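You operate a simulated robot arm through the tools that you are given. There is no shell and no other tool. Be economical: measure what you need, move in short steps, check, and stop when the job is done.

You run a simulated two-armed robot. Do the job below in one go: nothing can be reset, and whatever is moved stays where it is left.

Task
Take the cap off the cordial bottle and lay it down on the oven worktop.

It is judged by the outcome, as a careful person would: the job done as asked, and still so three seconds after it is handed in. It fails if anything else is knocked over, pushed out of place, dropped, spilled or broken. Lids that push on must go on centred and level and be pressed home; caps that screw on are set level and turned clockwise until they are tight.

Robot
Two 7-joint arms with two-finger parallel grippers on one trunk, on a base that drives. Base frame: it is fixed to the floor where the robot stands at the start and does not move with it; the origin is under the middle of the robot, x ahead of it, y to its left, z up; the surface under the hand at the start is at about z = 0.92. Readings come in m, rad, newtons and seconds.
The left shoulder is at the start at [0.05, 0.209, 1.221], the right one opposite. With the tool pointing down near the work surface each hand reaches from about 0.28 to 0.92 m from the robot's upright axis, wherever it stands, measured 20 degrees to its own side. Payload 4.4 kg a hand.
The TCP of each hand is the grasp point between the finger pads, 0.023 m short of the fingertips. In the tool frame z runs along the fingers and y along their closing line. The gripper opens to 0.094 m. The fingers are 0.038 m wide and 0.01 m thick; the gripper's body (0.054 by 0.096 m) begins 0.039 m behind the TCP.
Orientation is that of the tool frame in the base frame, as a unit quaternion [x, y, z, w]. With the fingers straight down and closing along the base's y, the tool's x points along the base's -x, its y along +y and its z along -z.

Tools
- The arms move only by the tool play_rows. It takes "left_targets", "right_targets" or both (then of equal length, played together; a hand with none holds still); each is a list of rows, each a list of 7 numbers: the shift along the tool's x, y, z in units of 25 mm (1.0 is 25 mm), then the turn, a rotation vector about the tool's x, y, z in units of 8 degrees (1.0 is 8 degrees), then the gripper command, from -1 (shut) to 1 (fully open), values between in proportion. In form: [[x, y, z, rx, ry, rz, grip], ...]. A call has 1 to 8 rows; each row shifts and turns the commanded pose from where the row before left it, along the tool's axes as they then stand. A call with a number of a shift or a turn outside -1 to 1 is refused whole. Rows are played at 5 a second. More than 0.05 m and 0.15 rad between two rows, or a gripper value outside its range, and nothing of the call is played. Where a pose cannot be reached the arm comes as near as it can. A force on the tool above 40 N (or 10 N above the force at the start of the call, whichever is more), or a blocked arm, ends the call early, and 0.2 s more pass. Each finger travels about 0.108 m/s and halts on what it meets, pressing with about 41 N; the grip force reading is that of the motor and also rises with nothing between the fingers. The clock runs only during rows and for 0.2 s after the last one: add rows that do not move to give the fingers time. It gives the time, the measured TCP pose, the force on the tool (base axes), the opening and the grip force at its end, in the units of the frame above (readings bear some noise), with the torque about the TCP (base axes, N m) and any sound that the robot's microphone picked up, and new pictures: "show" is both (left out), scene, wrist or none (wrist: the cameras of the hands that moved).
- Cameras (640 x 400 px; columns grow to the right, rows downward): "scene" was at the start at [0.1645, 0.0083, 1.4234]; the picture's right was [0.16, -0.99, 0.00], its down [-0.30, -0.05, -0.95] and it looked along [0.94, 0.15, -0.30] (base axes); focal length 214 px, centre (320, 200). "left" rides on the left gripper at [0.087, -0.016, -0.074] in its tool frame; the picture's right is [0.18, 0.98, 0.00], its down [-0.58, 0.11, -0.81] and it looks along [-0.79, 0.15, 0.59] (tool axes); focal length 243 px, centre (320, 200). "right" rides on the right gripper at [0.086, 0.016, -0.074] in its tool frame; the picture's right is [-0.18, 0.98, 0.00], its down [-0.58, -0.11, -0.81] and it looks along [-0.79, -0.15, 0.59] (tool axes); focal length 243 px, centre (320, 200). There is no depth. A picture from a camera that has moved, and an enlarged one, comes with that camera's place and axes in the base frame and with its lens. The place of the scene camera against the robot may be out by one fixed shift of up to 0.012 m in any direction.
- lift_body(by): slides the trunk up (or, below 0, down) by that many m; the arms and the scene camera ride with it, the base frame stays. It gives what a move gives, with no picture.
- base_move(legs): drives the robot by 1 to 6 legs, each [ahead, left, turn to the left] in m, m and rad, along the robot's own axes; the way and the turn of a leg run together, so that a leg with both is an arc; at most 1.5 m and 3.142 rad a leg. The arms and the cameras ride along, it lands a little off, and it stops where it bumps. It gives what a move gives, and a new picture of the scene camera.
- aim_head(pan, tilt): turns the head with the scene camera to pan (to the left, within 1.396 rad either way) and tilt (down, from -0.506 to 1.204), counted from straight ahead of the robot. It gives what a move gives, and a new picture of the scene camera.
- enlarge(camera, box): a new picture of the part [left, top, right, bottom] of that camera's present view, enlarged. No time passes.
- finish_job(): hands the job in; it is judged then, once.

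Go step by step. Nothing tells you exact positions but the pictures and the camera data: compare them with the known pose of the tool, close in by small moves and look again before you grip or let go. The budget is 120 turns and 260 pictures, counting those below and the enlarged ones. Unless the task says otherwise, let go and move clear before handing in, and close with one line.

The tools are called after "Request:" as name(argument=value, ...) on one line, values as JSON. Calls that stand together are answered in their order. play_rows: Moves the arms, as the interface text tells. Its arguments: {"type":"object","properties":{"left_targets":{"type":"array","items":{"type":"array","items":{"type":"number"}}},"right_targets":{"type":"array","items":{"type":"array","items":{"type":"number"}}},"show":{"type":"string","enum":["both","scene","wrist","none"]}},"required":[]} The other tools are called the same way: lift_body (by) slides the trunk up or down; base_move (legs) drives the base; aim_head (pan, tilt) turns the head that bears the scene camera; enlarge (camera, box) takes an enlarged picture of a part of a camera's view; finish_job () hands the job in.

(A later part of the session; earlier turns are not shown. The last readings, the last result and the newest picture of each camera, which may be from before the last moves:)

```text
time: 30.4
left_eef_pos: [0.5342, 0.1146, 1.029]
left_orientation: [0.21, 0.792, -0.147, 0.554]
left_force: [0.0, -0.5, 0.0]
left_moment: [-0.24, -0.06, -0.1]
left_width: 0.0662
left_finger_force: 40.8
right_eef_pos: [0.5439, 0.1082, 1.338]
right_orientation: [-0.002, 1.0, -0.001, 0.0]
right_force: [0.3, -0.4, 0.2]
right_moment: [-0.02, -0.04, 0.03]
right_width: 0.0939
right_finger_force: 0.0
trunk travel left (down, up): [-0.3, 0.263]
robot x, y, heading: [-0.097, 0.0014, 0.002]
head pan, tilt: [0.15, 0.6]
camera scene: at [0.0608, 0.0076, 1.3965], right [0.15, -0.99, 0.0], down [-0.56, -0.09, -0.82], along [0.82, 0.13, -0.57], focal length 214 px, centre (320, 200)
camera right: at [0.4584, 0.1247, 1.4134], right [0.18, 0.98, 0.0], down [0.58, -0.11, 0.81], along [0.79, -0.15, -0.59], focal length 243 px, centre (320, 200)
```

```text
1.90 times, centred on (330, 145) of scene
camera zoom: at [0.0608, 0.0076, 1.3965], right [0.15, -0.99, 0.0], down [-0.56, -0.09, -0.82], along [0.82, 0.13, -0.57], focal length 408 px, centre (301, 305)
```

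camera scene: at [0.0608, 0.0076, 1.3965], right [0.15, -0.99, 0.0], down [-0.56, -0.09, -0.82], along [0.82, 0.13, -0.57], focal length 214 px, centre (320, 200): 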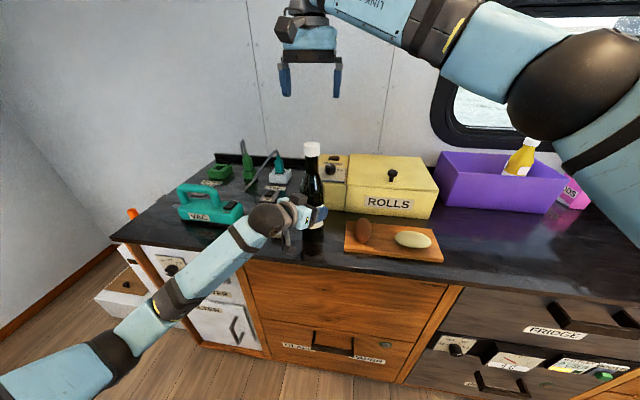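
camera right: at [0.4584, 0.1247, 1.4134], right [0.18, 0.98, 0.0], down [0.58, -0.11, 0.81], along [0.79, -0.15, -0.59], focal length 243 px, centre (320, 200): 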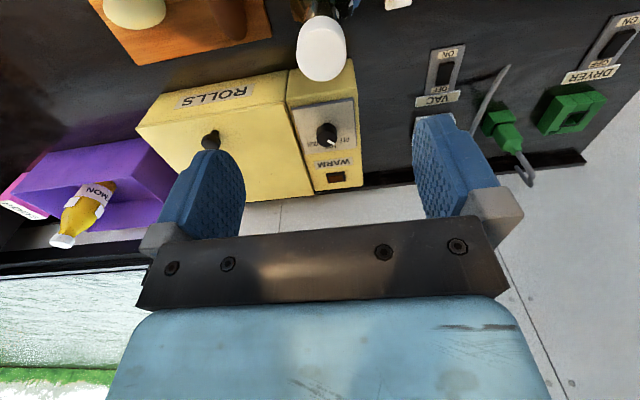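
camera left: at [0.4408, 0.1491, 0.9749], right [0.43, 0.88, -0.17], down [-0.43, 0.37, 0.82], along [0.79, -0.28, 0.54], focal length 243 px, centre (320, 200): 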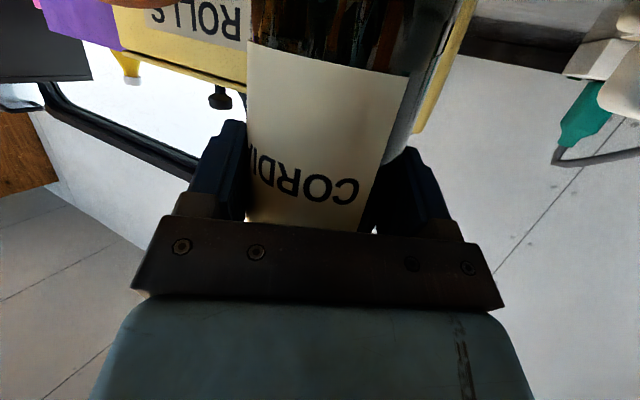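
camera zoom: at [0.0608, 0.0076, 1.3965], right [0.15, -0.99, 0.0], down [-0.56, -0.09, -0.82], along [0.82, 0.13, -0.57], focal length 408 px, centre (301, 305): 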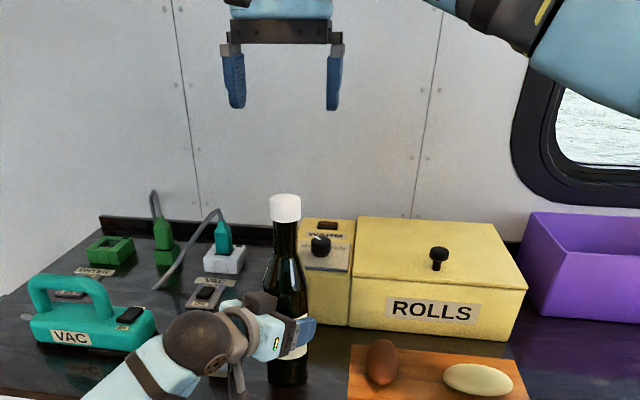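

The cap top is centred under the hand (about 0.544, 0.109, z ≈ 1.205, diameter 0.04). I'll lower most of the way and check.

Request:
play_rows(right_targets=[[0, 0, 1, 0, 0, 0, 1], [0, 0, 1, 0, 0, 0, 1], [0, 0, 1, 0, 0, 0, 1], [0, 0, 0.6, 0, 0, 0, 0.4]], show="both")

Request:
enlarge(camera="scene", box=[250, 90, 380, 190])

```text
time: 31.4
left_eef_pos: [0.5361, 0.1138, 1.0292]
left_orientation: [0.212, 0.793, -0.147, 0.553]
left_force: [0.7, 1.9, 0.6]
left_moment: [0.05, -0.16, 0.1]
left_width: 0.0661
left_finger_force: 41.1
right_eef_pos: [0.5452, 0.1091, 1.2499]
right_orientation: [-0.002, 1.0, 0.0, -0.001]
right_force: [-1.1, -0.4, -0.6]
right_moment: [0.0, 0.0, 0.01]
right_width: 0.0658
right_finger_force: 0.1
trunk travel left (down, up): [-0.3, 0.263]
robot x, y, heading: [-0.0934, -0.0008, 0.006]
head pan, tilt: [0.15, 0.6]
camera scene: at [0.0606, 0.0068, 1.3965], right [0.15, -0.99, 0.0], down [-0.56, -0.09, -0.83], along [0.82, 0.13, -0.56], focal length 214 px, centre (320, 200)
camera right: at [0.4597, 0.1248, 1.3245], right [0.18, 0.98, 0.0], down [0.58, -0.11, 0.81], along [0.79, -0.15, -0.59], focal length 243 px, centre (320, 200)
```

scene: 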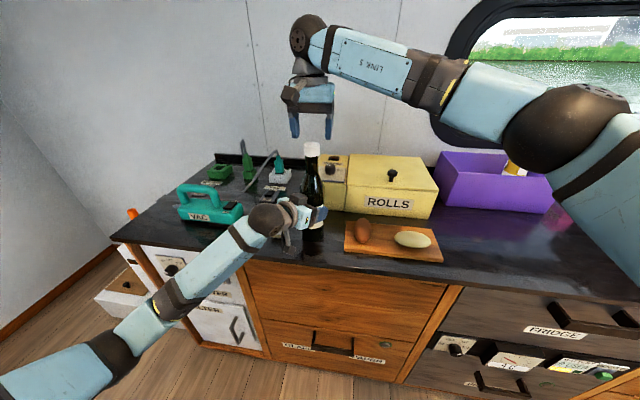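
right: 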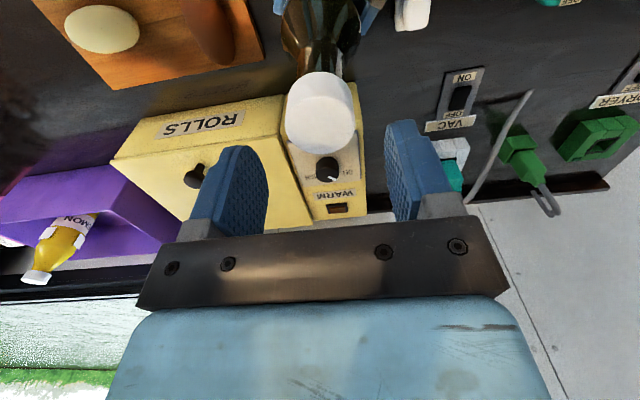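

```text
4.00 times, centred on (315, 140) of scene
camera zoom: at [0.0606, 0.0068, 1.3965], right [0.15, -0.99, 0.0], down [-0.56, -0.09, -0.83], along [0.82, 0.13, -0.56], focal length 858 px, centre (340, 440)
```

zoom: 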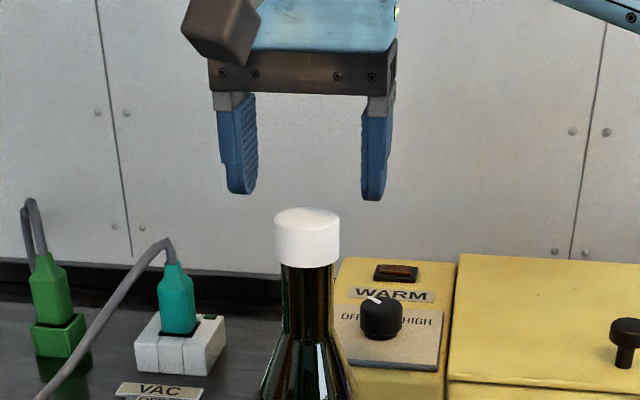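

The cap is centred between the fingers, with its top at about z 1.207. I'll lower 5 cm and look before closing.

Request:
play_rows(right_targets=[[0.08, 0, 1, 0, 0, 0, 0.4], [0, 0, 1, 0, 0, 0, 0.4], [0, 0, 0, 0, 0, 0, 0.1]], show="wrist")

Request:
enlarge(camera="scene", box=[250, 90, 380, 190])

```text
time: 32.2
left_eef_pos: [0.5348, 0.1133, 1.0302]
left_orientation: [0.211, 0.792, -0.147, 0.553]
left_force: [-0.4, 0.7, 0.5]
left_moment: [0.01, -0.14, 0.05]
left_width: 0.0661
left_finger_force: 40.8
right_eef_pos: [0.5422, 0.1077, 1.1989]
right_orientation: [-0.001, 1.0, 0.0, 0.0]
right_force: [-0.3, 0.9, -0.5]
right_moment: [-0.01, 0.01, -0.03]
right_width: 0.0518
right_finger_force: 0.1
trunk travel left (down, up): [-0.3, 0.263]
robot x, y, heading: [-0.103, -0.0007, 0.005]
head pan, tilt: [0.15, 0.6]
camera right: at [0.4574, 0.1246, 1.2744], right [0.18, 0.98, 0.0], down [0.58, -0.11, 0.81], along [0.79, -0.15, -0.59], focal length 243 px, centre (320, 200)
```

right: 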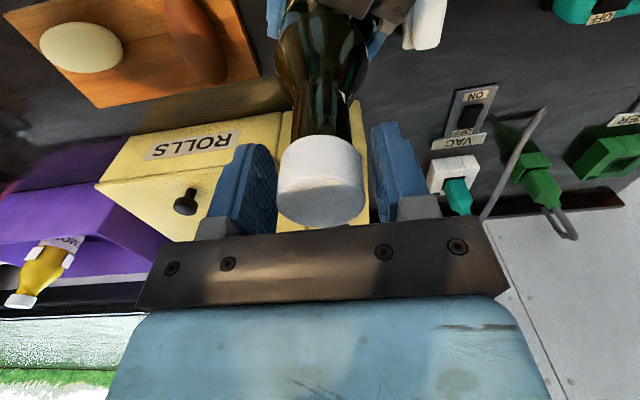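

```text
4.00 times, centred on (315, 140) of scene
camera zoom: at [0.0606, 0.0068, 1.3965], right [0.15, -0.99, 0.0], down [-0.56, -0.09, -0.83], along [0.82, 0.13, -0.56], focal length 858 px, centre (340, 440)
```

zoom: 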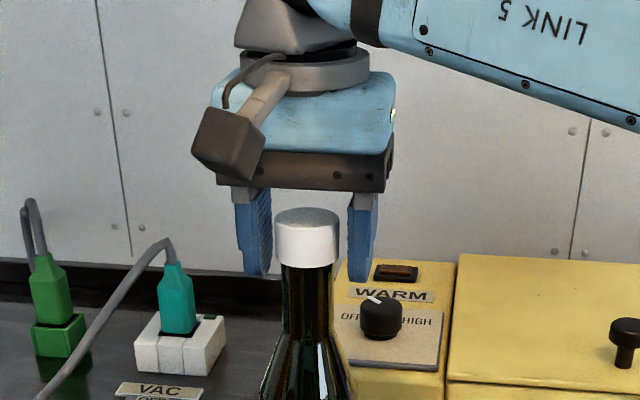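

The pads span the cap. I'll close on it gradually.

Request:
play_rows(right_targets=[[0, 0, -0.1, 0, 0, 0, 0.0], [0, 0, 0, 0, 0, 0, -0.1], [0, 0, 0, 0, 0, 0, -0.5], [0, 0, 0, 0, 0, 0, -1], [0, 0, 0, 0, 0, 0, -1]], show="wrist")

```text
time: 33.4
left_eef_pos: [0.5352, 0.112, 1.0307]
left_orientation: [0.211, 0.792, -0.147, 0.553]
left_force: [0.2, -8.1, 0.7]
left_moment: [1.14, -0.29, -0.15]
left_width: 0.0661
left_finger_force: 41.0
right_eef_pos: [0.5429, 0.1081, 1.2023]
right_orientation: [-0.002, 1.0, 0.0, 0.0]
right_force: [0.2, 9.1, -1.3]
right_moment: [0.24, -0.08, 0.15]
right_width: 0.0396
right_finger_force: 41.0
trunk travel left (down, up): [-0.3, 0.263]
robot x, y, heading: [-0.1012, 0.0043, 0.002]
head pan, tilt: [0.15, 0.6]
camera right: at [0.4573, 0.1241, 1.277], right [0.18, 0.98, 0.0], down [0.58, -0.11, 0.81], along [0.79, -0.15, -0.59], focal length 243 px, centre (320, 200)
```

right: 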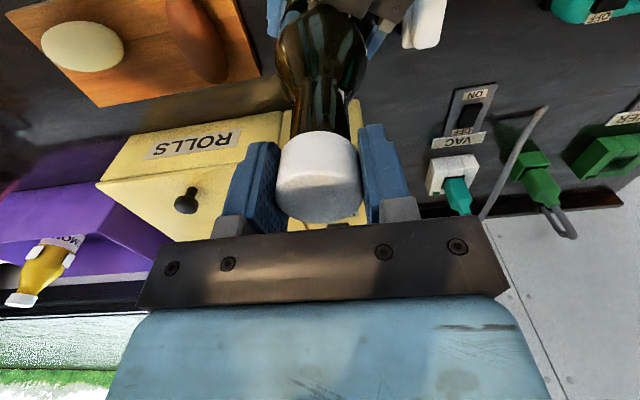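

Gripped, with a 9 N side load, so I'll ease the hand 1.5 mm toward +y. Then I'll try a first counter-clockwise turn.

Request:
play_rows(right_targets=[[0, 0.06, 0, 0, 0, 0, -1], [0, 0, 0, 0, 0, -1, -1], [0, 0, 0, 0, 0, -1, -1]], show="wrist")

```text
time: 34.2
left_eef_pos: [0.5351, 0.113, 1.0293]
left_orientation: [0.212, 0.792, -0.148, 0.553]
left_force: [-1.7, -4.7, -0.3]
left_moment: [-0.31, -0.44, 0.0]
left_width: 0.0661
left_finger_force: 41.3
right_eef_pos: [0.5433, 0.1081, 1.2015]
right_orientation: [-0.14, 0.99, 0.0, 0.0]
right_force: [2.5, 2.4, 1.3]
right_moment: [0.37, -0.27, -0.01]
right_width: 0.0393
right_finger_force: 41.0
trunk travel left (down, up): [-0.3, 0.263]
robot x, y, heading: [-0.0984, 0.0013, -0.001]
head pan, tilt: [0.15, 0.6]
camera right: at [0.4563, 0.1003, 1.2764], right [-0.1, 1.0, 0.0], down [0.59, 0.06, 0.81], along [0.8, 0.08, -0.59], focal length 243 px, centre (320, 200)
```

right: 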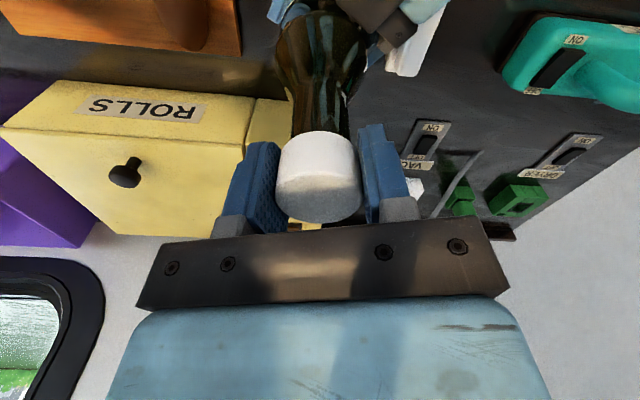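

The cap turns with almost no torque and the bottle stays still. I'll keep turning and watch the vertical force for the cap climbing.

Request:
play_rows(right_targets=[[0, 0, 0, 0, 0, -1, -1], [0, 0, 0, 0, 0, -1, -1], [0, 0, 0, 0, 0, -1, -1], [0, 0, 0, 0, 0, -1, -1], [0, 0, 0, 0, 0, -1, -1], [0, 0, 0, 0, 0, -1, -1], [0, 0, 0, 0, 0, -1, -1], [0, 0, 0, 0, 0, -1, -1]], show="wrist")

Request:
enlarge(camera="scene", box=[250, 90, 380, 190])

```text
time: 36.0
left_eef_pos: [0.5316, 0.1116, 1.0304]
left_orientation: [0.215, 0.791, -0.149, 0.553]
left_force: [-36.0, -15.2, -1.7]
left_moment: [1.28, -3.55, -0.4]
left_width: 0.0671
left_finger_force: 40.7
right_eef_pos: [0.5354, 0.1042, 1.2021]
right_orientation: [-0.499, 0.866, 0.0, 0.004]
right_force: [31.8, 12.7, 18.2]
right_moment: [0.64, -0.91, -0.01]
right_width: 0.0397
right_finger_force: 41.4
right hand out of reach, approached as far as the arm can: row 6, 7, 8
trunk travel left (down, up): [-0.3, 0.263]
robot x, y, heading: [-0.1002, -0.0003, 0.008]
head pan, tilt: [0.15, 0.6]
camera right: at [0.4769, 0.0373, 1.2764], right [-0.76, 0.65, 0.0], down [0.38, 0.45, 0.81], along [0.53, 0.61, -0.59], focal length 243 px, centre (320, 200)
```

right: 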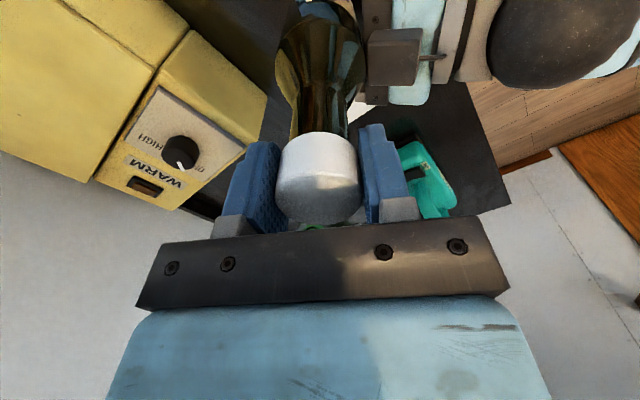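

```text
4.00 times, centred on (315, 140) of scene
camera zoom: at [0.0589, 0.0064, 1.3968], right [0.15, -0.99, 0.0], down [-0.56, -0.09, -0.83], along [0.82, 0.13, -0.56], focal length 858 px, centre (340, 440)
```

zoom: 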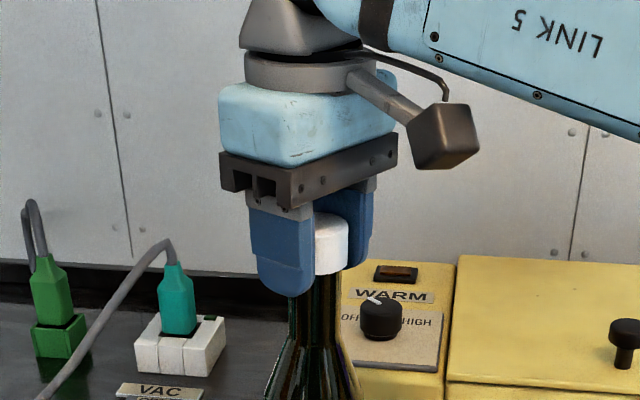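

The arm reached its wrist limit at about 60° and the cap has begun pushing up, so it is a screw cap. I'll turn back to the reachable pose to relieve the side load, then open.

Request:
play_rows(right_targets=[[0, 0, 0, 0, 0, 1, -1], [0, 0, 0, 0, 0, 1, -1], [0, 0, 0, 0, 0, 1, -1], [0, 0, 0, 0, 0, 0, -1]], show="none")

```text
time: 37.0
left_eef_pos: [0.5334, 0.1129, 1.0309]
left_orientation: [0.211, 0.792, -0.147, 0.554]
left_force: [-45.0, -3.1, -6.3]
left_moment: [-0.46, -4.77, -0.43]
left_width: 0.0679
left_finger_force: 40.7
right_eef_pos: [0.5318, 0.1039, 1.2023]
right_orientation: [-0.309, 0.951, -0.001, 0.001]
right_force: [37.6, 0.0, 21.7]
right_moment: [0.2, -0.77, -0.04]
right_width: 0.0397
right_finger_force: 41.4
trunk travel left (down, up): [-0.3, 0.263]
robot x, y, heading: [-0.0961, -0.0014, 0.003]
head pan, tilt: [0.15, 0.6]
```

The commanded pose drifted about 1.1 cm in −x. I'll bring the hand back over the bottle axis.

Request:
play_rows(right_targets=[[-0.23, -0.06, 0, 0, 0, 0, -1], [-0.22, -0.06, 0, 0, 0, 0, -1], [0, 0, 0, 0, 0, 0, -1]], show="wrist")

Request:
enlarge(camera="scene", box=[240, 90, 380, 260])

```text
time: 37.8
left_eef_pos: [0.5367, 0.1156, 1.0301]
left_orientation: [0.211, 0.793, -0.146, 0.553]
left_force: [13.6, 5.5, -0.1]
left_moment: [1.28, 0.67, -0.06]
left_width: 0.0662
left_finger_force: 40.3
right_eef_pos: [0.5425, 0.1118, 1.2003]
right_orientation: [-0.313, 0.95, 0.0, -0.002]
right_force: [-9.9, -1.2, 12.6]
right_moment: [-0.77, 1.07, 0.0]
right_width: 0.0396
right_finger_force: 41.1
trunk travel left (down, up): [-0.3, 0.263]
robot x, y, heading: [-0.0959, 0.0004, 0.007]
head pan, tilt: [0.15, 0.6]
camera right: at [0.463, 0.0736, 1.2754], right [-0.44, 0.9, 0.0], down [0.53, 0.26, 0.8], along [0.72, 0.35, -0.59], focal length 243 px, centre (320, 200)
```

right: 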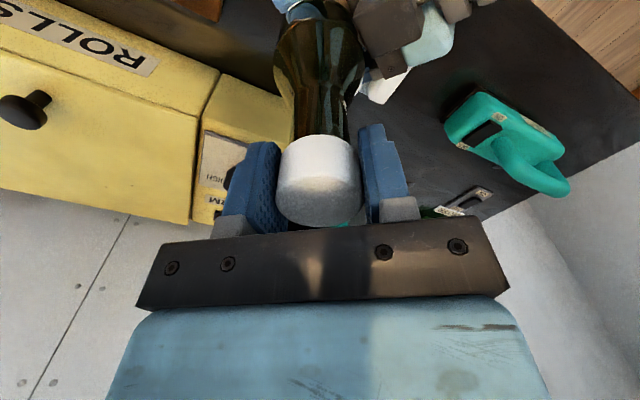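

```text
2.35 times, centred on (310, 175) of scene
camera zoom: at [0.0601, 0.0069, 1.3965], right [0.15, -0.99, 0.0], down [-0.56, -0.09, -0.83], along [0.82, 0.13, -0.56], focal length 505 px, centre (344, 259)
```

zoom: 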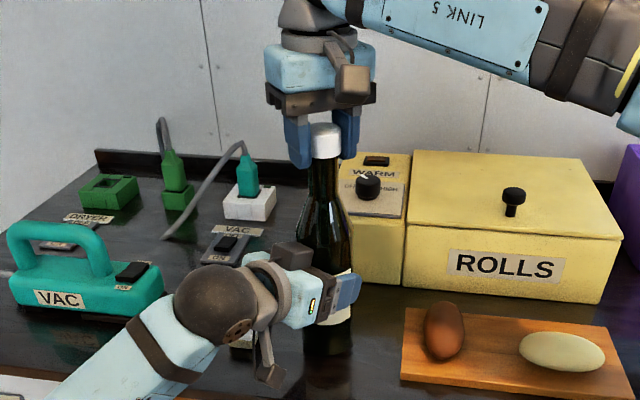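

Bottle upright and loads low. I'll open the right hand and wind it back clockwise for a long stroke.

Request:
play_rows(right_targets=[[0, 0, 0, 0, 0, 0, 0.3], [0, 0, 0, 0, 0, 0, 0.3], [0, 0, 0, 0, 0, 1, 0.3], [0, 0, 0, 0, 0, 1, 0.3], [0, 0, 0, 0, 0, 1, 0.3], [0, 0, 0, 0, 0, 1, 0.3], [0, 0, 0, 0, 0, 1, 0.3], [0, 0, 0, 0, 0, 1, 0.3]], show="none")

Request:
play_rows(right_targets=[[0, 0, 0, 0, 0, 1, 0.3], [0, 0, 0, 0, 0, 1, 0.3], [0, 0, 0, 0, 0, 1, 0.3], [0, 0, 0, 0, 0, 1, 0.3], [0, 0, 0, 0, 0, 1, 0.3], [0, 0, 0, 0, 0, 1, 0.3], [0, 0, 0, 0, 0, 1, 0.3], [0, 0, 0, 0, 0, 1, 0.3]], show="wrist")

Request:
enlarge(camera="left", box=[160, 0, 480, 240])

```text
time: 39.6
left_eef_pos: [0.5344, 0.1133, 1.0294]
left_orientation: [0.211, 0.792, -0.147, 0.553]
left_force: [1.3, -2.8, 3.5]
left_moment: [-0.29, 0.18, 0.04]
left_width: 0.0659
left_finger_force: 40.8
right_eef_pos: [0.5441, 0.11, 1.2014]
right_orientation: [0.105, 0.995, 0.0, 0.0]
right_force: [0.3, 0.6, -0.4]
right_moment: [-0.04, 0.02, -0.02]
right_width: 0.061
right_finger_force: 0.0
trunk travel left (down, up): [-0.3, 0.263]
robot x, y, heading: [-0.1005, 0.001, 0.003]
head pan, tilt: [0.15, 0.6]
```

```text
time: 41.4
left_eef_pos: [0.5344, 0.113, 1.0289]
left_orientation: [0.212, 0.792, -0.147, 0.553]
left_force: [1.4, -1.3, 5.2]
left_moment: [-0.11, 0.09, 0.04]
left_width: 0.0659
left_finger_force: 41.0
right_eef_pos: [0.5437, 0.1089, 1.2007]
right_orientation: [0.615, 0.789, 0.0, 0.0]
right_force: [-0.7, 0.4, 0.0]
right_moment: [0.02, -0.01, 0.0]
right_width: 0.0612
right_finger_force: 0.1
trunk travel left (down, up): [-0.3, 0.263]
robot x, y, heading: [-0.1003, 0.0006, 0.001]
head pan, tilt: [0.15, 0.6]
camera right: at [0.5388, 0.1972, 1.2753], right [1.0, 0.06, 0.0], down [0.04, -0.59, 0.81], along [0.05, -0.8, -0.59], focal length 243 px, centre (320, 200)
```

right: 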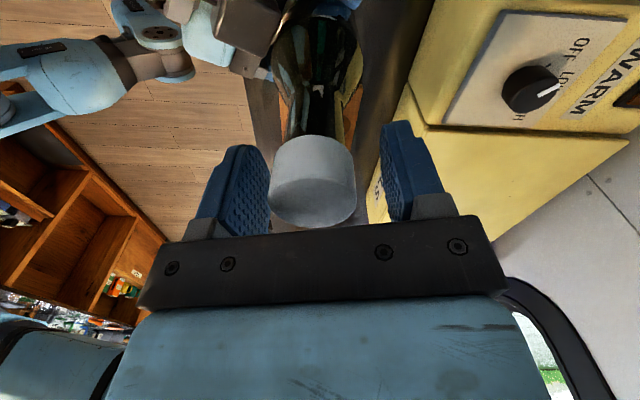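

```text
1.67 times, centred on (320, 120) of left
camera zoom: at [0.4407, 0.1489, 0.9752], right [0.43, 0.88, -0.17], down [-0.43, 0.37, 0.82], along [0.79, -0.28, 0.54], focal length 404 px, centre (320, 333)
```

zoom: 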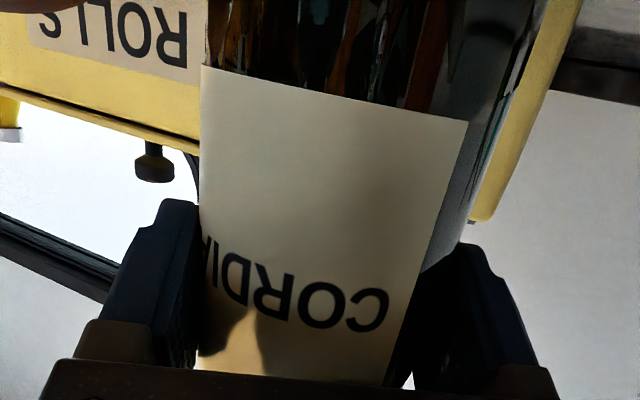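

The bottle hasn't rotated in the left grip, and the cap sits about 2.5 mm off toward one finger. I'll adjust, close and start the next stroke.

Request:
play_rows(right_targets=[[0, -0.1, 0, 0, 0, 0, 0.0], [0, 0, 0, 0, 0, 0, -1], [0, 0, 0, 0, 0, 0, -1], [0, 0, 0, 0, 0, 0, -1]], show="none")

Request:
play_rows(right_targets=[[0, 0, -0.003, 0, 0, -1, -1], [0, 0, -0.003, 0, 0, -1, -1], [0, 0, -0.003, 0, 0, -1, -1], [0, 0, -0.003, 0, 0, -1, -1], [0, 0, -0.003, 0, 0, -1, -1], [0, 0, -0.003, 0, 0, -1, -1], [0, 0, -0.003, 0, 0, -1, -1], [0, 0, -0.003, 0, 0, -1, -1]], show="wrist")

```text
time: 42.4
left_eef_pos: [0.5355, 0.1125, 1.0297]
left_orientation: [0.212, 0.792, -0.148, 0.553]
left_force: [5.6, 0.5, 6.7]
left_moment: [-0.21, 0.65, 0.01]
left_width: 0.066
left_finger_force: 41.1
right_eef_pos: [0.5412, 0.1086, 1.1998]
right_orientation: [0.614, 0.789, 0.0, 0.0]
right_force: [-2.2, -1.7, -0.3]
right_moment: [0.12, -0.25, 0.0]
right_width: 0.0408
right_finger_force: 40.8
trunk travel left (down, up): [-0.3, 0.263]
robot x, y, heading: [-0.0994, 0.0003, 0.007]
head pan, tilt: [0.15, 0.6]
```

```text
time: 44.2
left_eef_pos: [0.5346, 0.1132, 1.03]
left_orientation: [0.211, 0.791, -0.147, 0.554]
left_force: [-1.6, -0.3, 6.4]
left_moment: [0.86, -0.58, -0.07]
left_width: 0.0662
left_finger_force: 40.8
right_eef_pos: [0.5428, 0.1099, 1.202]
right_orientation: [0.102, 0.995, 0.0, 0.001]
right_force: [3.8, 2.1, -1.1]
right_moment: [-0.38, -0.02, -0.02]
right_width: 0.0407
right_finger_force: 41.3
trunk travel left (down, up): [-0.3, 0.263]
robot x, y, heading: [-0.1028, 0.0013, 0.004]
head pan, tilt: [0.15, 0.6]
camera right: at [0.4606, 0.1432, 1.2761], right [0.38, 0.92, 0.0], down [0.55, -0.22, 0.81], along [0.75, -0.31, -0.59], focal length 243 px, centre (320, 200)
```

right: 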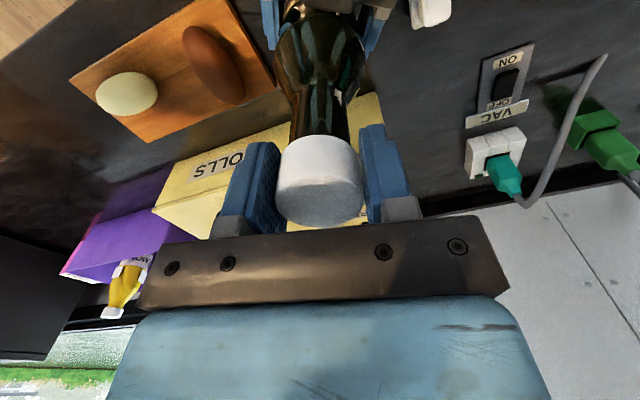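

Turning freely with low loads. I'll continue the stroke to just short of the wrist limit.

Request:
play_rows(right_targets=[[0, 0, -0.003, 0, 0, -1, -1], [0, 0, -0.003, 0, 0, -1, -1], [0, 0, -0.003, 0, 0, -1, -1], [0, 0, -0.003, 0, 0, -1, -1], [0, 0, -0.003, 0, 0, -1, -1], [0, 0, -0.003, 0, 0, -1, -1]], show="wrist")

Request:
enlarge(camera="scene", box=[250, 90, 380, 190])

```text
time: 45.6
left_eef_pos: [0.5344, 0.1135, 1.0305]
left_orientation: [0.212, 0.792, -0.147, 0.553]
left_force: [-3.1, -8.5, 6.0]
left_moment: [1.43, -0.21, -0.05]
left_width: 0.0658
left_finger_force: 41.2
right_eef_pos: [0.5403, 0.1092, 1.2014]
right_orientation: [-0.312, 0.95, 0.0, 0.0]
right_force: [2.5, 7.3, -1.1]
right_moment: [-0.08, -0.03, 0.0]
right_width: 0.0402
right_finger_force: 40.9
trunk travel left (down, up): [-0.3, 0.263]
robot x, y, heading: [-0.1007, 0.0013, 0.004]
head pan, tilt: [0.15, 0.6]
camera right: at [0.4616, 0.0715, 1.2763], right [-0.43, 0.9, 0.0], down [0.53, 0.26, 0.81], along [0.73, 0.35, -0.59], focal length 243 px, centre (320, 200)
```

right: 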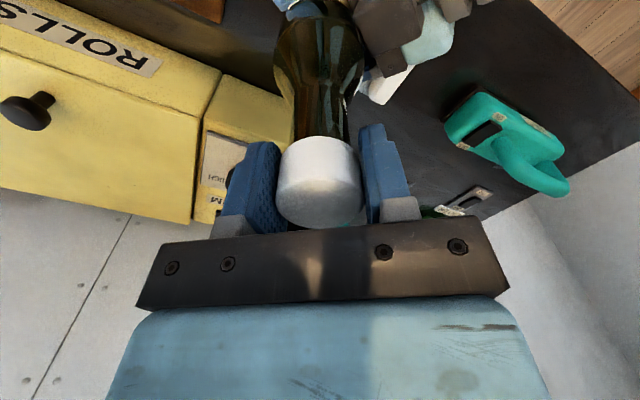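

```text
4.00 times, centred on (315, 140) of scene
camera zoom: at [0.0601, 0.0064, 1.3965], right [0.15, -0.99, 0.0], down [-0.56, -0.09, -0.83], along [0.82, 0.13, -0.56], focal length 858 px, centre (340, 440)
```

zoom: 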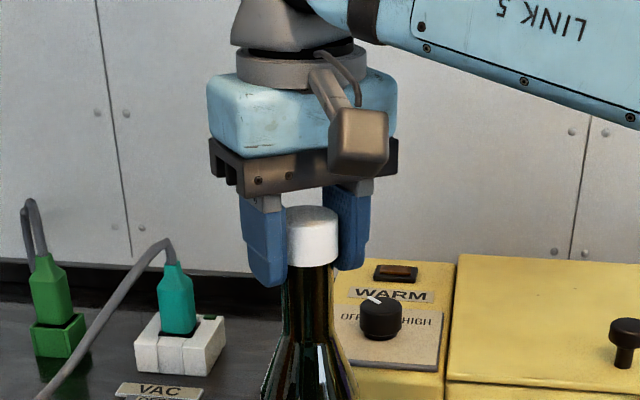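

About 150° turned in total. I'll test whether it's free by lifting 3 mm.

Request:
play_rows(right_targets=[[0, 0, -0.12, 0, 0, 0, -1], [0, 0, 0, 0, 0, 0, -1]], show="none")

Request:
enlarge(camera="scene", box=[250, 90, 380, 190])

```text
time: 46.2
left_eef_pos: [0.5363, 0.1134, 1.0295]
left_orientation: [0.211, 0.792, -0.148, 0.554]
left_force: [-0.2, -8.8, 12.8]
left_moment: [1.35, 0.5, -0.05]
left_width: 0.0661
left_finger_force: 40.9
right_eef_pos: [0.541, 0.1104, 1.2021]
right_orientation: [-0.31, 0.951, -0.001, 0.0]
right_force: [-1.0, 7.6, -16.4]
right_moment: [0.04, -0.28, 0.04]
right_width: 0.0398
right_finger_force: 40.5
trunk travel left (down, up): [-0.3, 0.263]
robot x, y, heading: [-0.1001, -0.0026, 0.003]
head pan, tilt: [0.15, 0.6]
```

```text
4.00 times, centred on (315, 140) of scene
camera zoom: at [0.0611, 0.0066, 1.3962], right [0.15, -0.99, 0.0], down [-0.56, -0.09, -0.82], along [0.82, 0.13, -0.57], focal length 858 px, centre (340, 440)
```

zoom: 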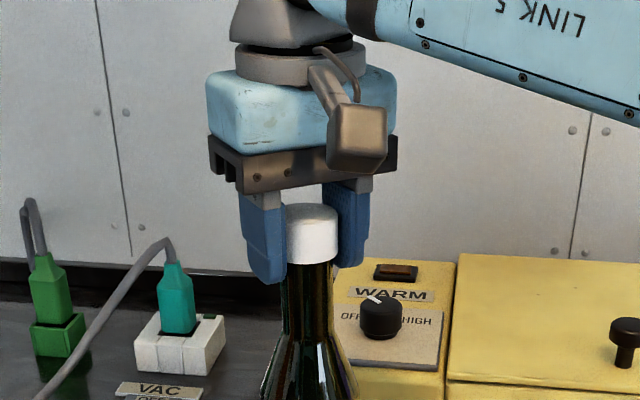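

Still threaded. I'll undo most of the lift, open, wind back and do another stroke.

Request:
play_rows(right_targets=[[0, 0, 0.12, 0, 0, 0, -1], [0, 0, 0, 0, 0, 0, 0.2], [0, 0, 0, 0, 0, 0.5, 0.2], [0, 0, 0, 0, 0, 1, 0.2], [0, 0, 0, 0, 0, 1, 0.2], [0, 0, 0, 0, 0, 1, 0.2], [0, 0, 0, 0, 0, 1, 0.2], [0, 0, 0, 0, 0, 1, 0.2]], show="none")

Request:
play_rows(right_targets=[[0, 0, 0, 0, 0, 1, 0.2], [0, 0, 0, 0, 0, 1, 0.2], [0, 0, 0, 0, 0, 1, 0.2], [0, 0, 0, 0, 0, 1, 0.2], [0, 0, 0, 0, 0, 1, 0.2], [0, 0, 0, 0, 0, 1, 0.2], [0, 0, 0, 0, 0, 1, 0.2], [0, 0, 0, 0, 0, 1, 0.2]], show="none")

Request:
play_rows(right_targets=[[0, 0, 0, 0, 0, 1, 0.2], [0, 0, 0, 0, 0, 1, 0.2], [0, 0, 0, 0, 0, 0.5, 0.2]], show="wrist")

```text
time: 48.0
left_eef_pos: [0.5354, 0.1139, 1.0306]
left_orientation: [0.211, 0.792, -0.147, 0.554]
left_force: [4.3, 1.9, 6.2]
left_moment: [0.32, -0.18, -0.07]
left_width: 0.0661
left_finger_force: 41.1
right_eef_pos: [0.5413, 0.1109, 1.2019]
right_orientation: [0.07, 0.998, 0.0, 0.0]
right_force: [0.2, 0.1, -0.1]
right_moment: [0.01, -0.01, 0.0]
right_width: 0.0566
right_finger_force: 0.0
trunk travel left (down, up): [-0.3, 0.263]
robot x, y, heading: [-0.0989, -0.0022, 0.003]
head pan, tilt: [0.15, 0.6]
```

```text
time: 49.8
left_eef_pos: [0.5349, 0.1135, 1.0295]
left_orientation: [0.211, 0.793, -0.146, 0.553]
left_force: [2.6, 5.0, 5.7]
left_moment: [0.48, -0.05, -0.07]
left_width: 0.066
left_finger_force: 40.9
right_eef_pos: [0.5425, 0.1092, 1.2016]
right_orientation: [0.587, 0.809, 0.0, -0.001]
right_force: [0.4, -0.1, 0.1]
right_moment: [0.01, 0.03, 0.01]
right_width: 0.0563
right_finger_force: 0.0
trunk travel left (down, up): [-0.3, 0.263]
robot x, y, heading: [-0.0997, 0.0026, 0.004]
head pan, tilt: [0.15, 0.6]
```

```text
time: 50.6
left_eef_pos: [0.5353, 0.1133, 1.0299]
left_orientation: [0.21, 0.792, -0.146, 0.554]
left_force: [2.2, 3.7, 4.8]
left_moment: [0.39, 0.07, -0.07]
left_width: 0.0661
left_finger_force: 41.1
right_eef_pos: [0.5421, 0.1093, 1.2009]
right_orientation: [0.719, 0.695, 0.0, 0.0]
right_force: [0.2, 0.0, 0.2]
right_moment: [0.02, -0.01, -0.03]
right_width: 0.0563
right_finger_force: 0.1
trunk travel left (down, up): [-0.3, 0.263]
robot x, y, heading: [-0.0989, -0.0022, 0.002]
head pan, tilt: [0.15, 0.6]
camera right: at [0.561, 0.1958, 1.2761], right [0.98, -0.22, 0.0], down [-0.13, -0.58, 0.81], along [-0.17, -0.79, -0.59], focal length 243 px, centre (320, 200)
```

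right: 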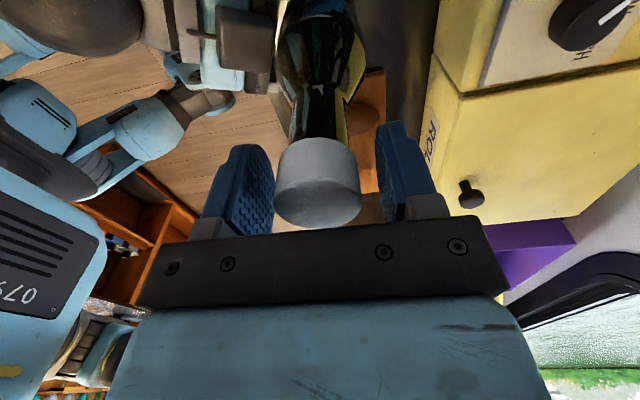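

Wound back to about −92°, still centred. I'll close and take a 128° stroke with a slight upward drift.

Request:
play_rows(right_targets=[[0, 0, 0, 0, 0, 0, -0.2], [0, 0, 0, 0, 0, 0, -1], [0, 0, 0, 0, 0, 0, -1], [0, 0, -0.005, 0, 0, -1, -1], [0, 0, -0.005, 0, 0, -1, -1], [0, 0, -0.005, 0, 0, -1, -1], [0, 0, -0.005, 0, 0, -1, -1], [0, 0, -0.005, 0, 0, -1, -1]], show="none")

Request:
play_rows(right_targets=[[0, 0, -0.005, 0, 0, -1, -1], [0, 0, -0.005, 0, 0, -1, -1], [0, 0, -0.005, 0, 0, -1, -1], [0, 0, -0.005, 0, 0, -1, -1], [0, 0, -0.005, 0, 0, -1, -1], [0, 0, -0.005, 0, 0, -1, -1], [0, 0, -0.005, 0, 0, -1, -1], [0, 0, -0.005, 0, 0, -1, -1]], show="none")

Request:
play_rows(right_targets=[[0, 0, -0.005, 0, 0, -1, -1], [0, 0, -0.005, 0, 0, -1, -1], [0, 0, -0.005, 0, 0, -1, -1], [0, 0, -0.12, 0, 0, 0, -1], [0, 0, 0, 0, 0, 0, -1]], show="wrist")

Request:
enlarge(camera="scene", box=[250, 90, 380, 190])

```text
time: 52.4
left_eef_pos: [0.5357, 0.1124, 1.0295]
left_orientation: [0.21, 0.793, -0.146, 0.553]
left_force: [1.7, 1.8, 3.2]
left_moment: [0.26, 0.0, -0.03]
left_width: 0.0662
left_finger_force: 40.9
right_eef_pos: [0.5415, 0.1096, 1.2023]
right_orientation: [0.436, 0.9, -0.001, -0.001]
right_force: [0.2, 1.2, 0.3]
right_moment: [0.0, -0.01, -0.01]
right_width: 0.0409
right_finger_force: 40.8
trunk travel left (down, up): [-0.3, 0.263]
robot x, y, heading: [-0.0978, -0.0013, 0.001]
head pan, tilt: [0.15, 0.6]
```

```text
time: 54.2
left_eef_pos: [0.5334, 0.1135, 1.0296]
left_orientation: [0.211, 0.792, -0.147, 0.553]
left_force: [0.3, 1.4, 1.6]
left_moment: [0.13, 0.17, -0.02]
left_width: 0.0661
left_finger_force: 41.6
right_eef_pos: [0.5419, 0.1088, 1.2034]
right_orientation: [-0.107, 0.994, 0.0, 0.0]
right_force: [0.1, 1.1, -0.4]
right_moment: [-0.01, 0.03, 0.02]
right_width: 0.0402
right_finger_force: 40.8
trunk travel left (down, up): [-0.3, 0.263]
robot x, y, heading: [-0.1007, 0.0004, 0.002]
head pan, tilt: [0.15, 0.6]
```

```text
time: 55.4
left_eef_pos: [0.5363, 0.1126, 1.0302]
left_orientation: [0.211, 0.792, -0.147, 0.553]
left_force: [-1.2, -0.6, 0.0]
left_moment: [0.08, 0.22, -0.01]
left_width: 0.0663
left_finger_force: 40.4
right_eef_pos: [0.5418, 0.1104, 1.2059]
right_orientation: [-0.31, 0.951, 0.0, 0.0]
right_force: [-0.6, 0.5, -0.4]
right_moment: [-0.03, 0.03, -0.03]
right_width: 0.0398
right_finger_force: 40.8
trunk travel left (down, up): [-0.3, 0.263]
robot x, y, heading: [-0.0994, 0.0009, 0.005]
head pan, tilt: [0.15, 0.6]
camera right: at [0.4633, 0.0717, 1.2804], right [-0.43, 0.9, 0.0], down [0.53, 0.26, 0.81], along [0.73, 0.35, -0.59], focal length 243 px, centre (320, 200)
```

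right: 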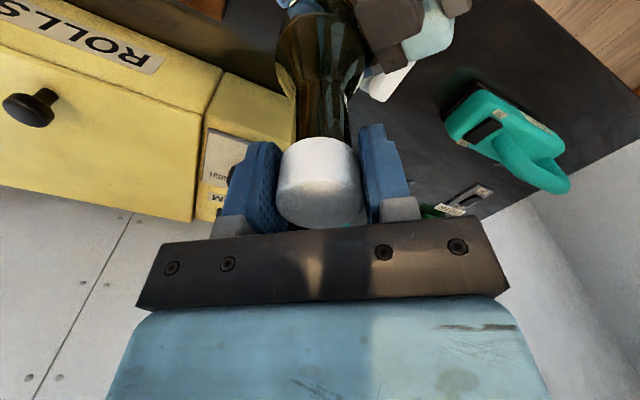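

```text
4.00 times, centred on (315, 140) of scene
camera zoom: at [0.0606, 0.0066, 1.3965], right [0.15, -0.99, 0.0], down [-0.56, -0.09, -0.83], along [0.82, 0.13, -0.56], focal length 858 px, centre (340, 440)
```

zoom: 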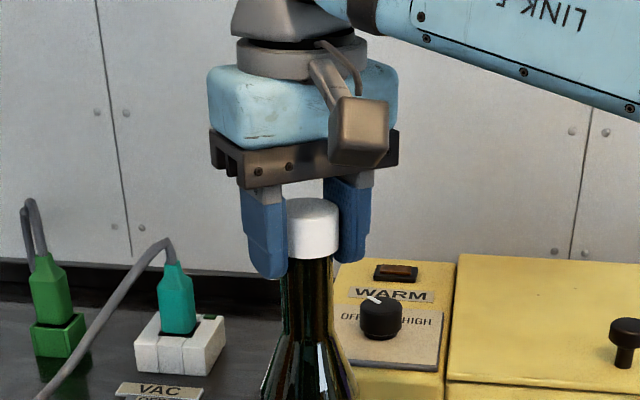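

The lift moved 3 mm with no resistance, so the cap is free. I'll raise it slowly off the neck.

Request:
play_rows(right_targets=[[0, 0, -0.3, 0, 0, 0, -1], [0, 0, -0.5, 0, 0, 0, -1], [0, 0, -0.7, 0, 0, 0, -1], [0, 0, -0.7, 0, 0, 0, -1], [0, 0, -0.7, 0, 0, 0, -1]], show="both")

Request:
enlarge(camera="scene", box=[250, 90, 380, 190])

```text
time: 56.6
left_eef_pos: [0.536, 0.1134, 1.0295]
left_orientation: [0.212, 0.793, -0.147, 0.553]
left_force: [-0.9, -0.1, 0.4]
left_moment: [0.13, 0.31, -0.04]
left_width: 0.066
left_finger_force: 41.4
right_eef_pos: [0.5419, 0.1081, 1.2797]
right_orientation: [-0.309, 0.951, 0.0, 0.0]
right_force: [-0.4, 0.8, 0.0]
right_moment: [-0.02, 0.02, -0.02]
right_width: 0.0397
right_finger_force: 41.1
trunk travel left (down, up): [-0.3, 0.263]
robot x, y, heading: [-0.0993, -0.0024, -0.0]
head pan, tilt: [0.15, 0.6]
camera scene: at [0.0606, 0.0066, 1.3964], right [0.15, -0.99, 0.0], down [-0.56, -0.09, -0.83], along [0.82, 0.13, -0.56], focal length 214 px, centre (320, 200)
camera right: at [0.4637, 0.0713, 1.354], right [-0.43, 0.9, 0.0], down [0.53, 0.25, 0.81], along [0.73, 0.35, -0.59], focal length 243 px, centre (320, 200)
```

scene: 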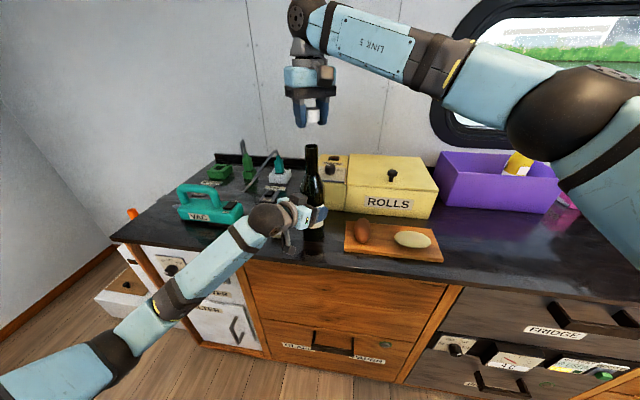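
right: 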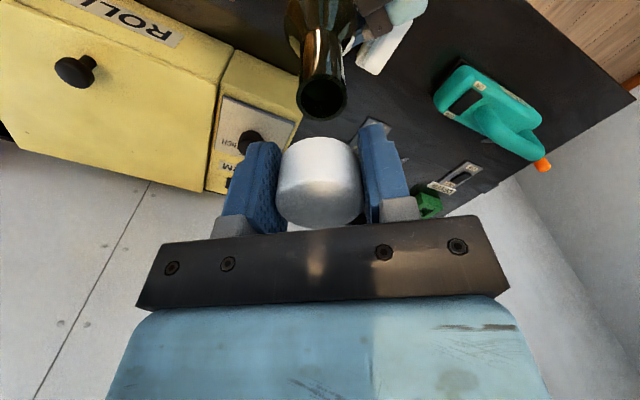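

```text
4.00 times, centred on (315, 140) of scene
camera zoom: at [0.0606, 0.0066, 1.3964], right [0.15, -0.99, 0.0], down [-0.56, -0.09, -0.83], along [0.82, 0.13, -0.56], focal length 858 px, centre (340, 440)
```

zoom: 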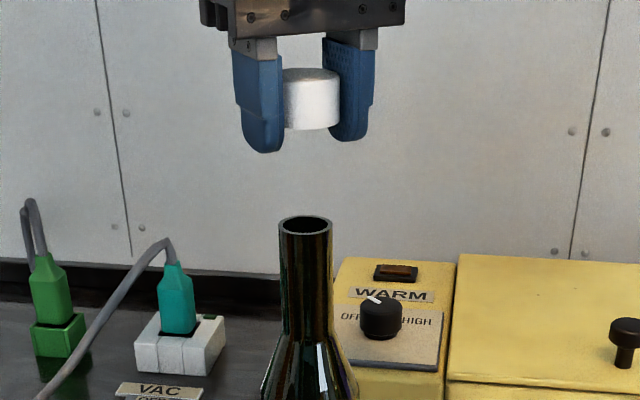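

The cap is off and held level. I'll turn the wrist back to neutral, then carry the cap to the clear worktop right of the chopping board, around (0.56, −0.37).

Request:
play_rows(right_targets=[[0, 0, 0, 0, 0, 0.9, -1], [0, 0, 0, 0, 0, 0.9, -1], [0, 0, 0, 0, 0, 0.9, -1], [0, 0, 0, 0, 0, 0.9, -1], [0, 0, 0, 0, 0, 0.9, -1]], show="none")

Request:
play_rows(right_targets=[[0, -0.95, 0, 0, 0, 0, -1], [0, -0.95, 0, 0, 0, 0, -1], [0, -0.95, 0, 0, 0, 0, -1], [0, -0.95, 0, 0, 0, 0, -1], [0, -0.95, 0, 0, 0, 0, -1], [0, -0.95, 0, 0, 0, 0, -1], [0, -0.95, 0, 0, 0, 0, -1], [0, -0.95, 0, 0, 0, 0, -1]], show="none")

Request:
play_rows(right_targets=[[0, -0.95, 0, 0, 0, 0, -1], [0, -0.95, 0, 0, 0, 0, -1], [0, -0.95, 0, 0, 0, 0, -1], [0, -0.95, 0, 0, 0, 0, -1], [0, -0.95, 0, 0, 0, 0, -1], [0, -0.95, 0, 0, 0, 0, -1], [0, -0.95, 0, 0, 0, 0, -1], [0, -0.95, 0, 0, 0, 0, -1]], show="both")

```text
time: 57.8
left_eef_pos: [0.5353, 0.1139, 1.0296]
left_orientation: [0.211, 0.793, -0.147, 0.553]
left_force: [-1.3, -0.1, 0.1]
left_moment: [0.09, 0.23, 0.05]
left_width: 0.066
left_finger_force: 41.2
right_eef_pos: [0.5418, 0.1101, 1.2787]
right_orientation: [0.001, 1.0, 0.0, 0.0]
right_force: [-0.3, -0.4, 0.1]
right_moment: [0.01, -0.01, -0.02]
right_width: 0.0396
right_finger_force: 40.9
trunk travel left (down, up): [-0.3, 0.263]
robot x, y, heading: [-0.0995, -0.0004, 0.002]
head pan, tilt: [0.15, 0.6]
```

```text
time: 59.6
left_eef_pos: [0.5354, 0.1136, 1.0304]
left_orientation: [0.211, 0.793, -0.146, 0.553]
left_force: [0.2, -0.1, -0.2]
left_moment: [0.04, 0.12, 0.03]
left_width: 0.066
left_finger_force: 40.6
right_eef_pos: [0.5422, -0.0828, 1.2778]
right_orientation: [-0.001, 1.0, 0.0, 0.001]
right_force: [0.3, -0.4, -0.7]
right_moment: [0.01, 0.0, 0.02]
right_width: 0.0394
right_finger_force: 41.2
trunk travel left (down, up): [-0.3, 0.263]
robot x, y, heading: [-0.1034, 0.0006, 0.003]
head pan, tilt: [0.15, 0.6]
```

```text
time: 61.4
left_eef_pos: [0.5349, 0.113, 1.0304]
left_orientation: [0.212, 0.793, -0.147, 0.553]
left_force: [-0.5, -0.1, -0.1]
left_moment: [0.09, 0.19, 0.04]
left_width: 0.0661
left_finger_force: 40.5
right_eef_pos: [0.5436, -0.2711, 1.2784]
right_orientation: [-0.002, 1.0, 0.0, 0.0]
right_force: [-0.7, 0.9, -0.5]
right_moment: [-0.01, 0.0, -0.02]
right_width: 0.0395
right_finger_force: 41.7
trunk travel left (down, up): [-0.3, 0.263]
robot x, y, heading: [-0.0989, 0.0002, -0.002]
head pan, tilt: [0.15, 0.6]
camera scene: at [0.0606, 0.006, 1.3965], right [0.15, -0.99, 0.0], down [-0.56, -0.09, -0.83], along [0.82, 0.13, -0.56], focal length 214 px, centre (320, 200)
camera right: at [0.4569, -0.255, 1.3533], right [0.18, 0.98, 0.0], down [0.58, -0.11, 0.81], along [0.79, -0.15, -0.59], focal length 243 px, centre (320, 200)
```

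scene: 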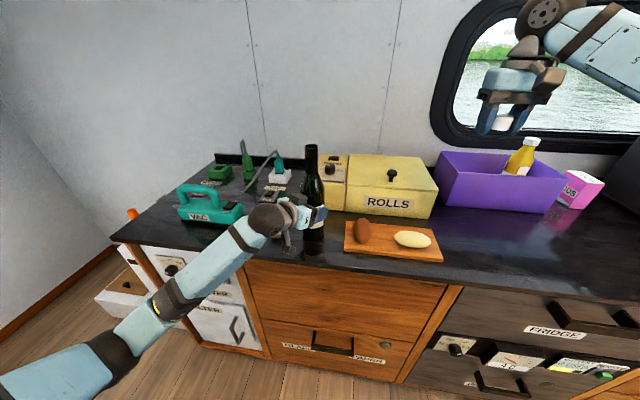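
right: 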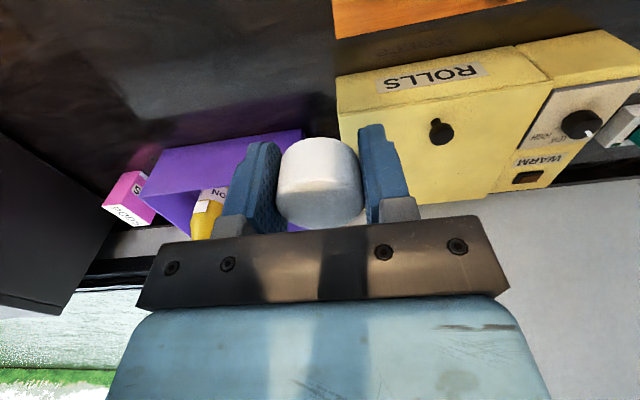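

I'll move on to over the clear spot and check how far the fingertips extend below the cap.

Request:
play_rows(right_targets=[[-0.15, -0.85, 0.8, 0, 0, 0, -1], [-0.15, -0.85, 0.8, 0, 0, 0, -1], [-0.15, -0.85, 0.8, 0, 0, 0, -1], [-0.15, -0.85, 0.8, 0, 0, 0, -1], [-0.15, -0.85, 0.8, 0, 0, 0, -1], [0, 0, 0.8, 0, 0, 0, -1], [0, 0, 0.8, 0, 0, 0, -1], [0, 0, 0.8, 0, 0, 0, -1]], show="wrist")

Request:
aim_head(pan=-0.5, tilt=0.6)

Request:
enlarge(camera="scene", box=[260, 100, 400, 210])

```text
time: 63.2
left_eef_pos: [0.5353, 0.1143, 1.0289]
left_orientation: [0.212, 0.793, -0.147, 0.552]
left_force: [0.6, 0.7, -0.2]
left_moment: [0.11, 0.13, 0.02]
left_width: 0.0659
left_finger_force: 41.3
right_eef_pos: [0.5615, -0.3768, 1.1182]
right_orientation: [-0.002, 1.0, 0.001, 0.0]
right_force: [0.2, -0.2, -0.1]
right_moment: [-0.02, 0.03, 0.01]
right_width: 0.0395
right_finger_force: 41.0
trunk travel left (down, up): [-0.3, 0.263]
robot x, y, heading: [-0.098, -0.0037, 0.003]
head pan, tilt: [0.15, 0.6]
camera right: at [0.4759, -0.3604, 1.193], right [0.18, 0.98, 0.0], down [0.58, -0.11, 0.81], along [0.79, -0.15, -0.59], focal length 243 px, centre (320, 200)
```

right: 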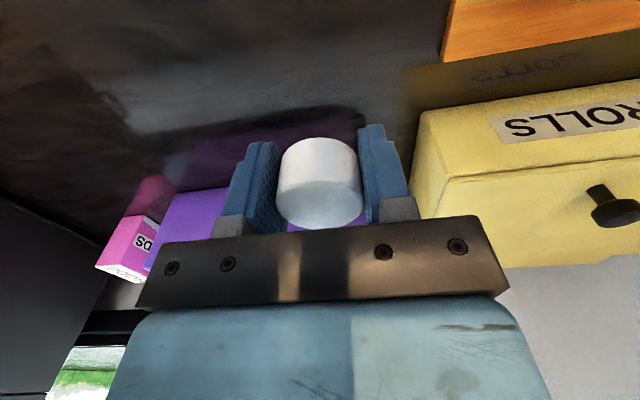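

```text
time: 64.3
left_eef_pos: [0.5357, 0.1138, 1.0293]
left_orientation: [0.211, 0.792, -0.147, 0.553]
left_force: [1.7, -0.4, 0.5]
left_moment: [0.12, 0.09, -0.05]
left_width: 0.0665
left_finger_force: 41.2
right_eef_pos: [0.561, -0.3769, 1.1189]
right_orientation: [-0.001, 1.0, 0.0, 0.0]
right_force: [-1.1, -0.6, 0.3]
right_moment: [-0.01, 0.0, -0.01]
right_width: 0.0393
right_finger_force: 40.9
trunk travel left (down, up): [-0.3, 0.263]
robot x, y, heading: [-0.1014, -0.0027, 0.003]
head pan, tilt: [-0.499, 0.6]
camera scene: at [0.0512, -0.0489, 1.3964], right [-0.48, -0.88, 0.0], down [-0.5, 0.27, -0.83], along [0.73, -0.39, -0.56], focal length 214 px, centre (320, 200)
```

scene: 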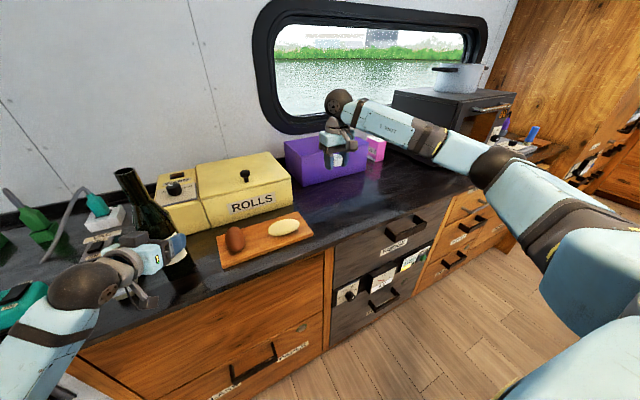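

```text
3.64 times, centred on (330, 155) of scene
camera zoom: at [0.0512, -0.0489, 1.3964], right [-0.48, -0.88, 0.0], down [-0.5, 0.27, -0.83], along [0.73, -0.39, -0.56], focal length 780 px, centre (284, 364)
```

zoom: 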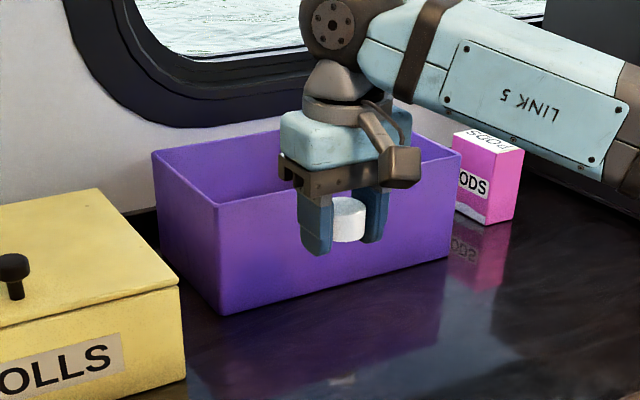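

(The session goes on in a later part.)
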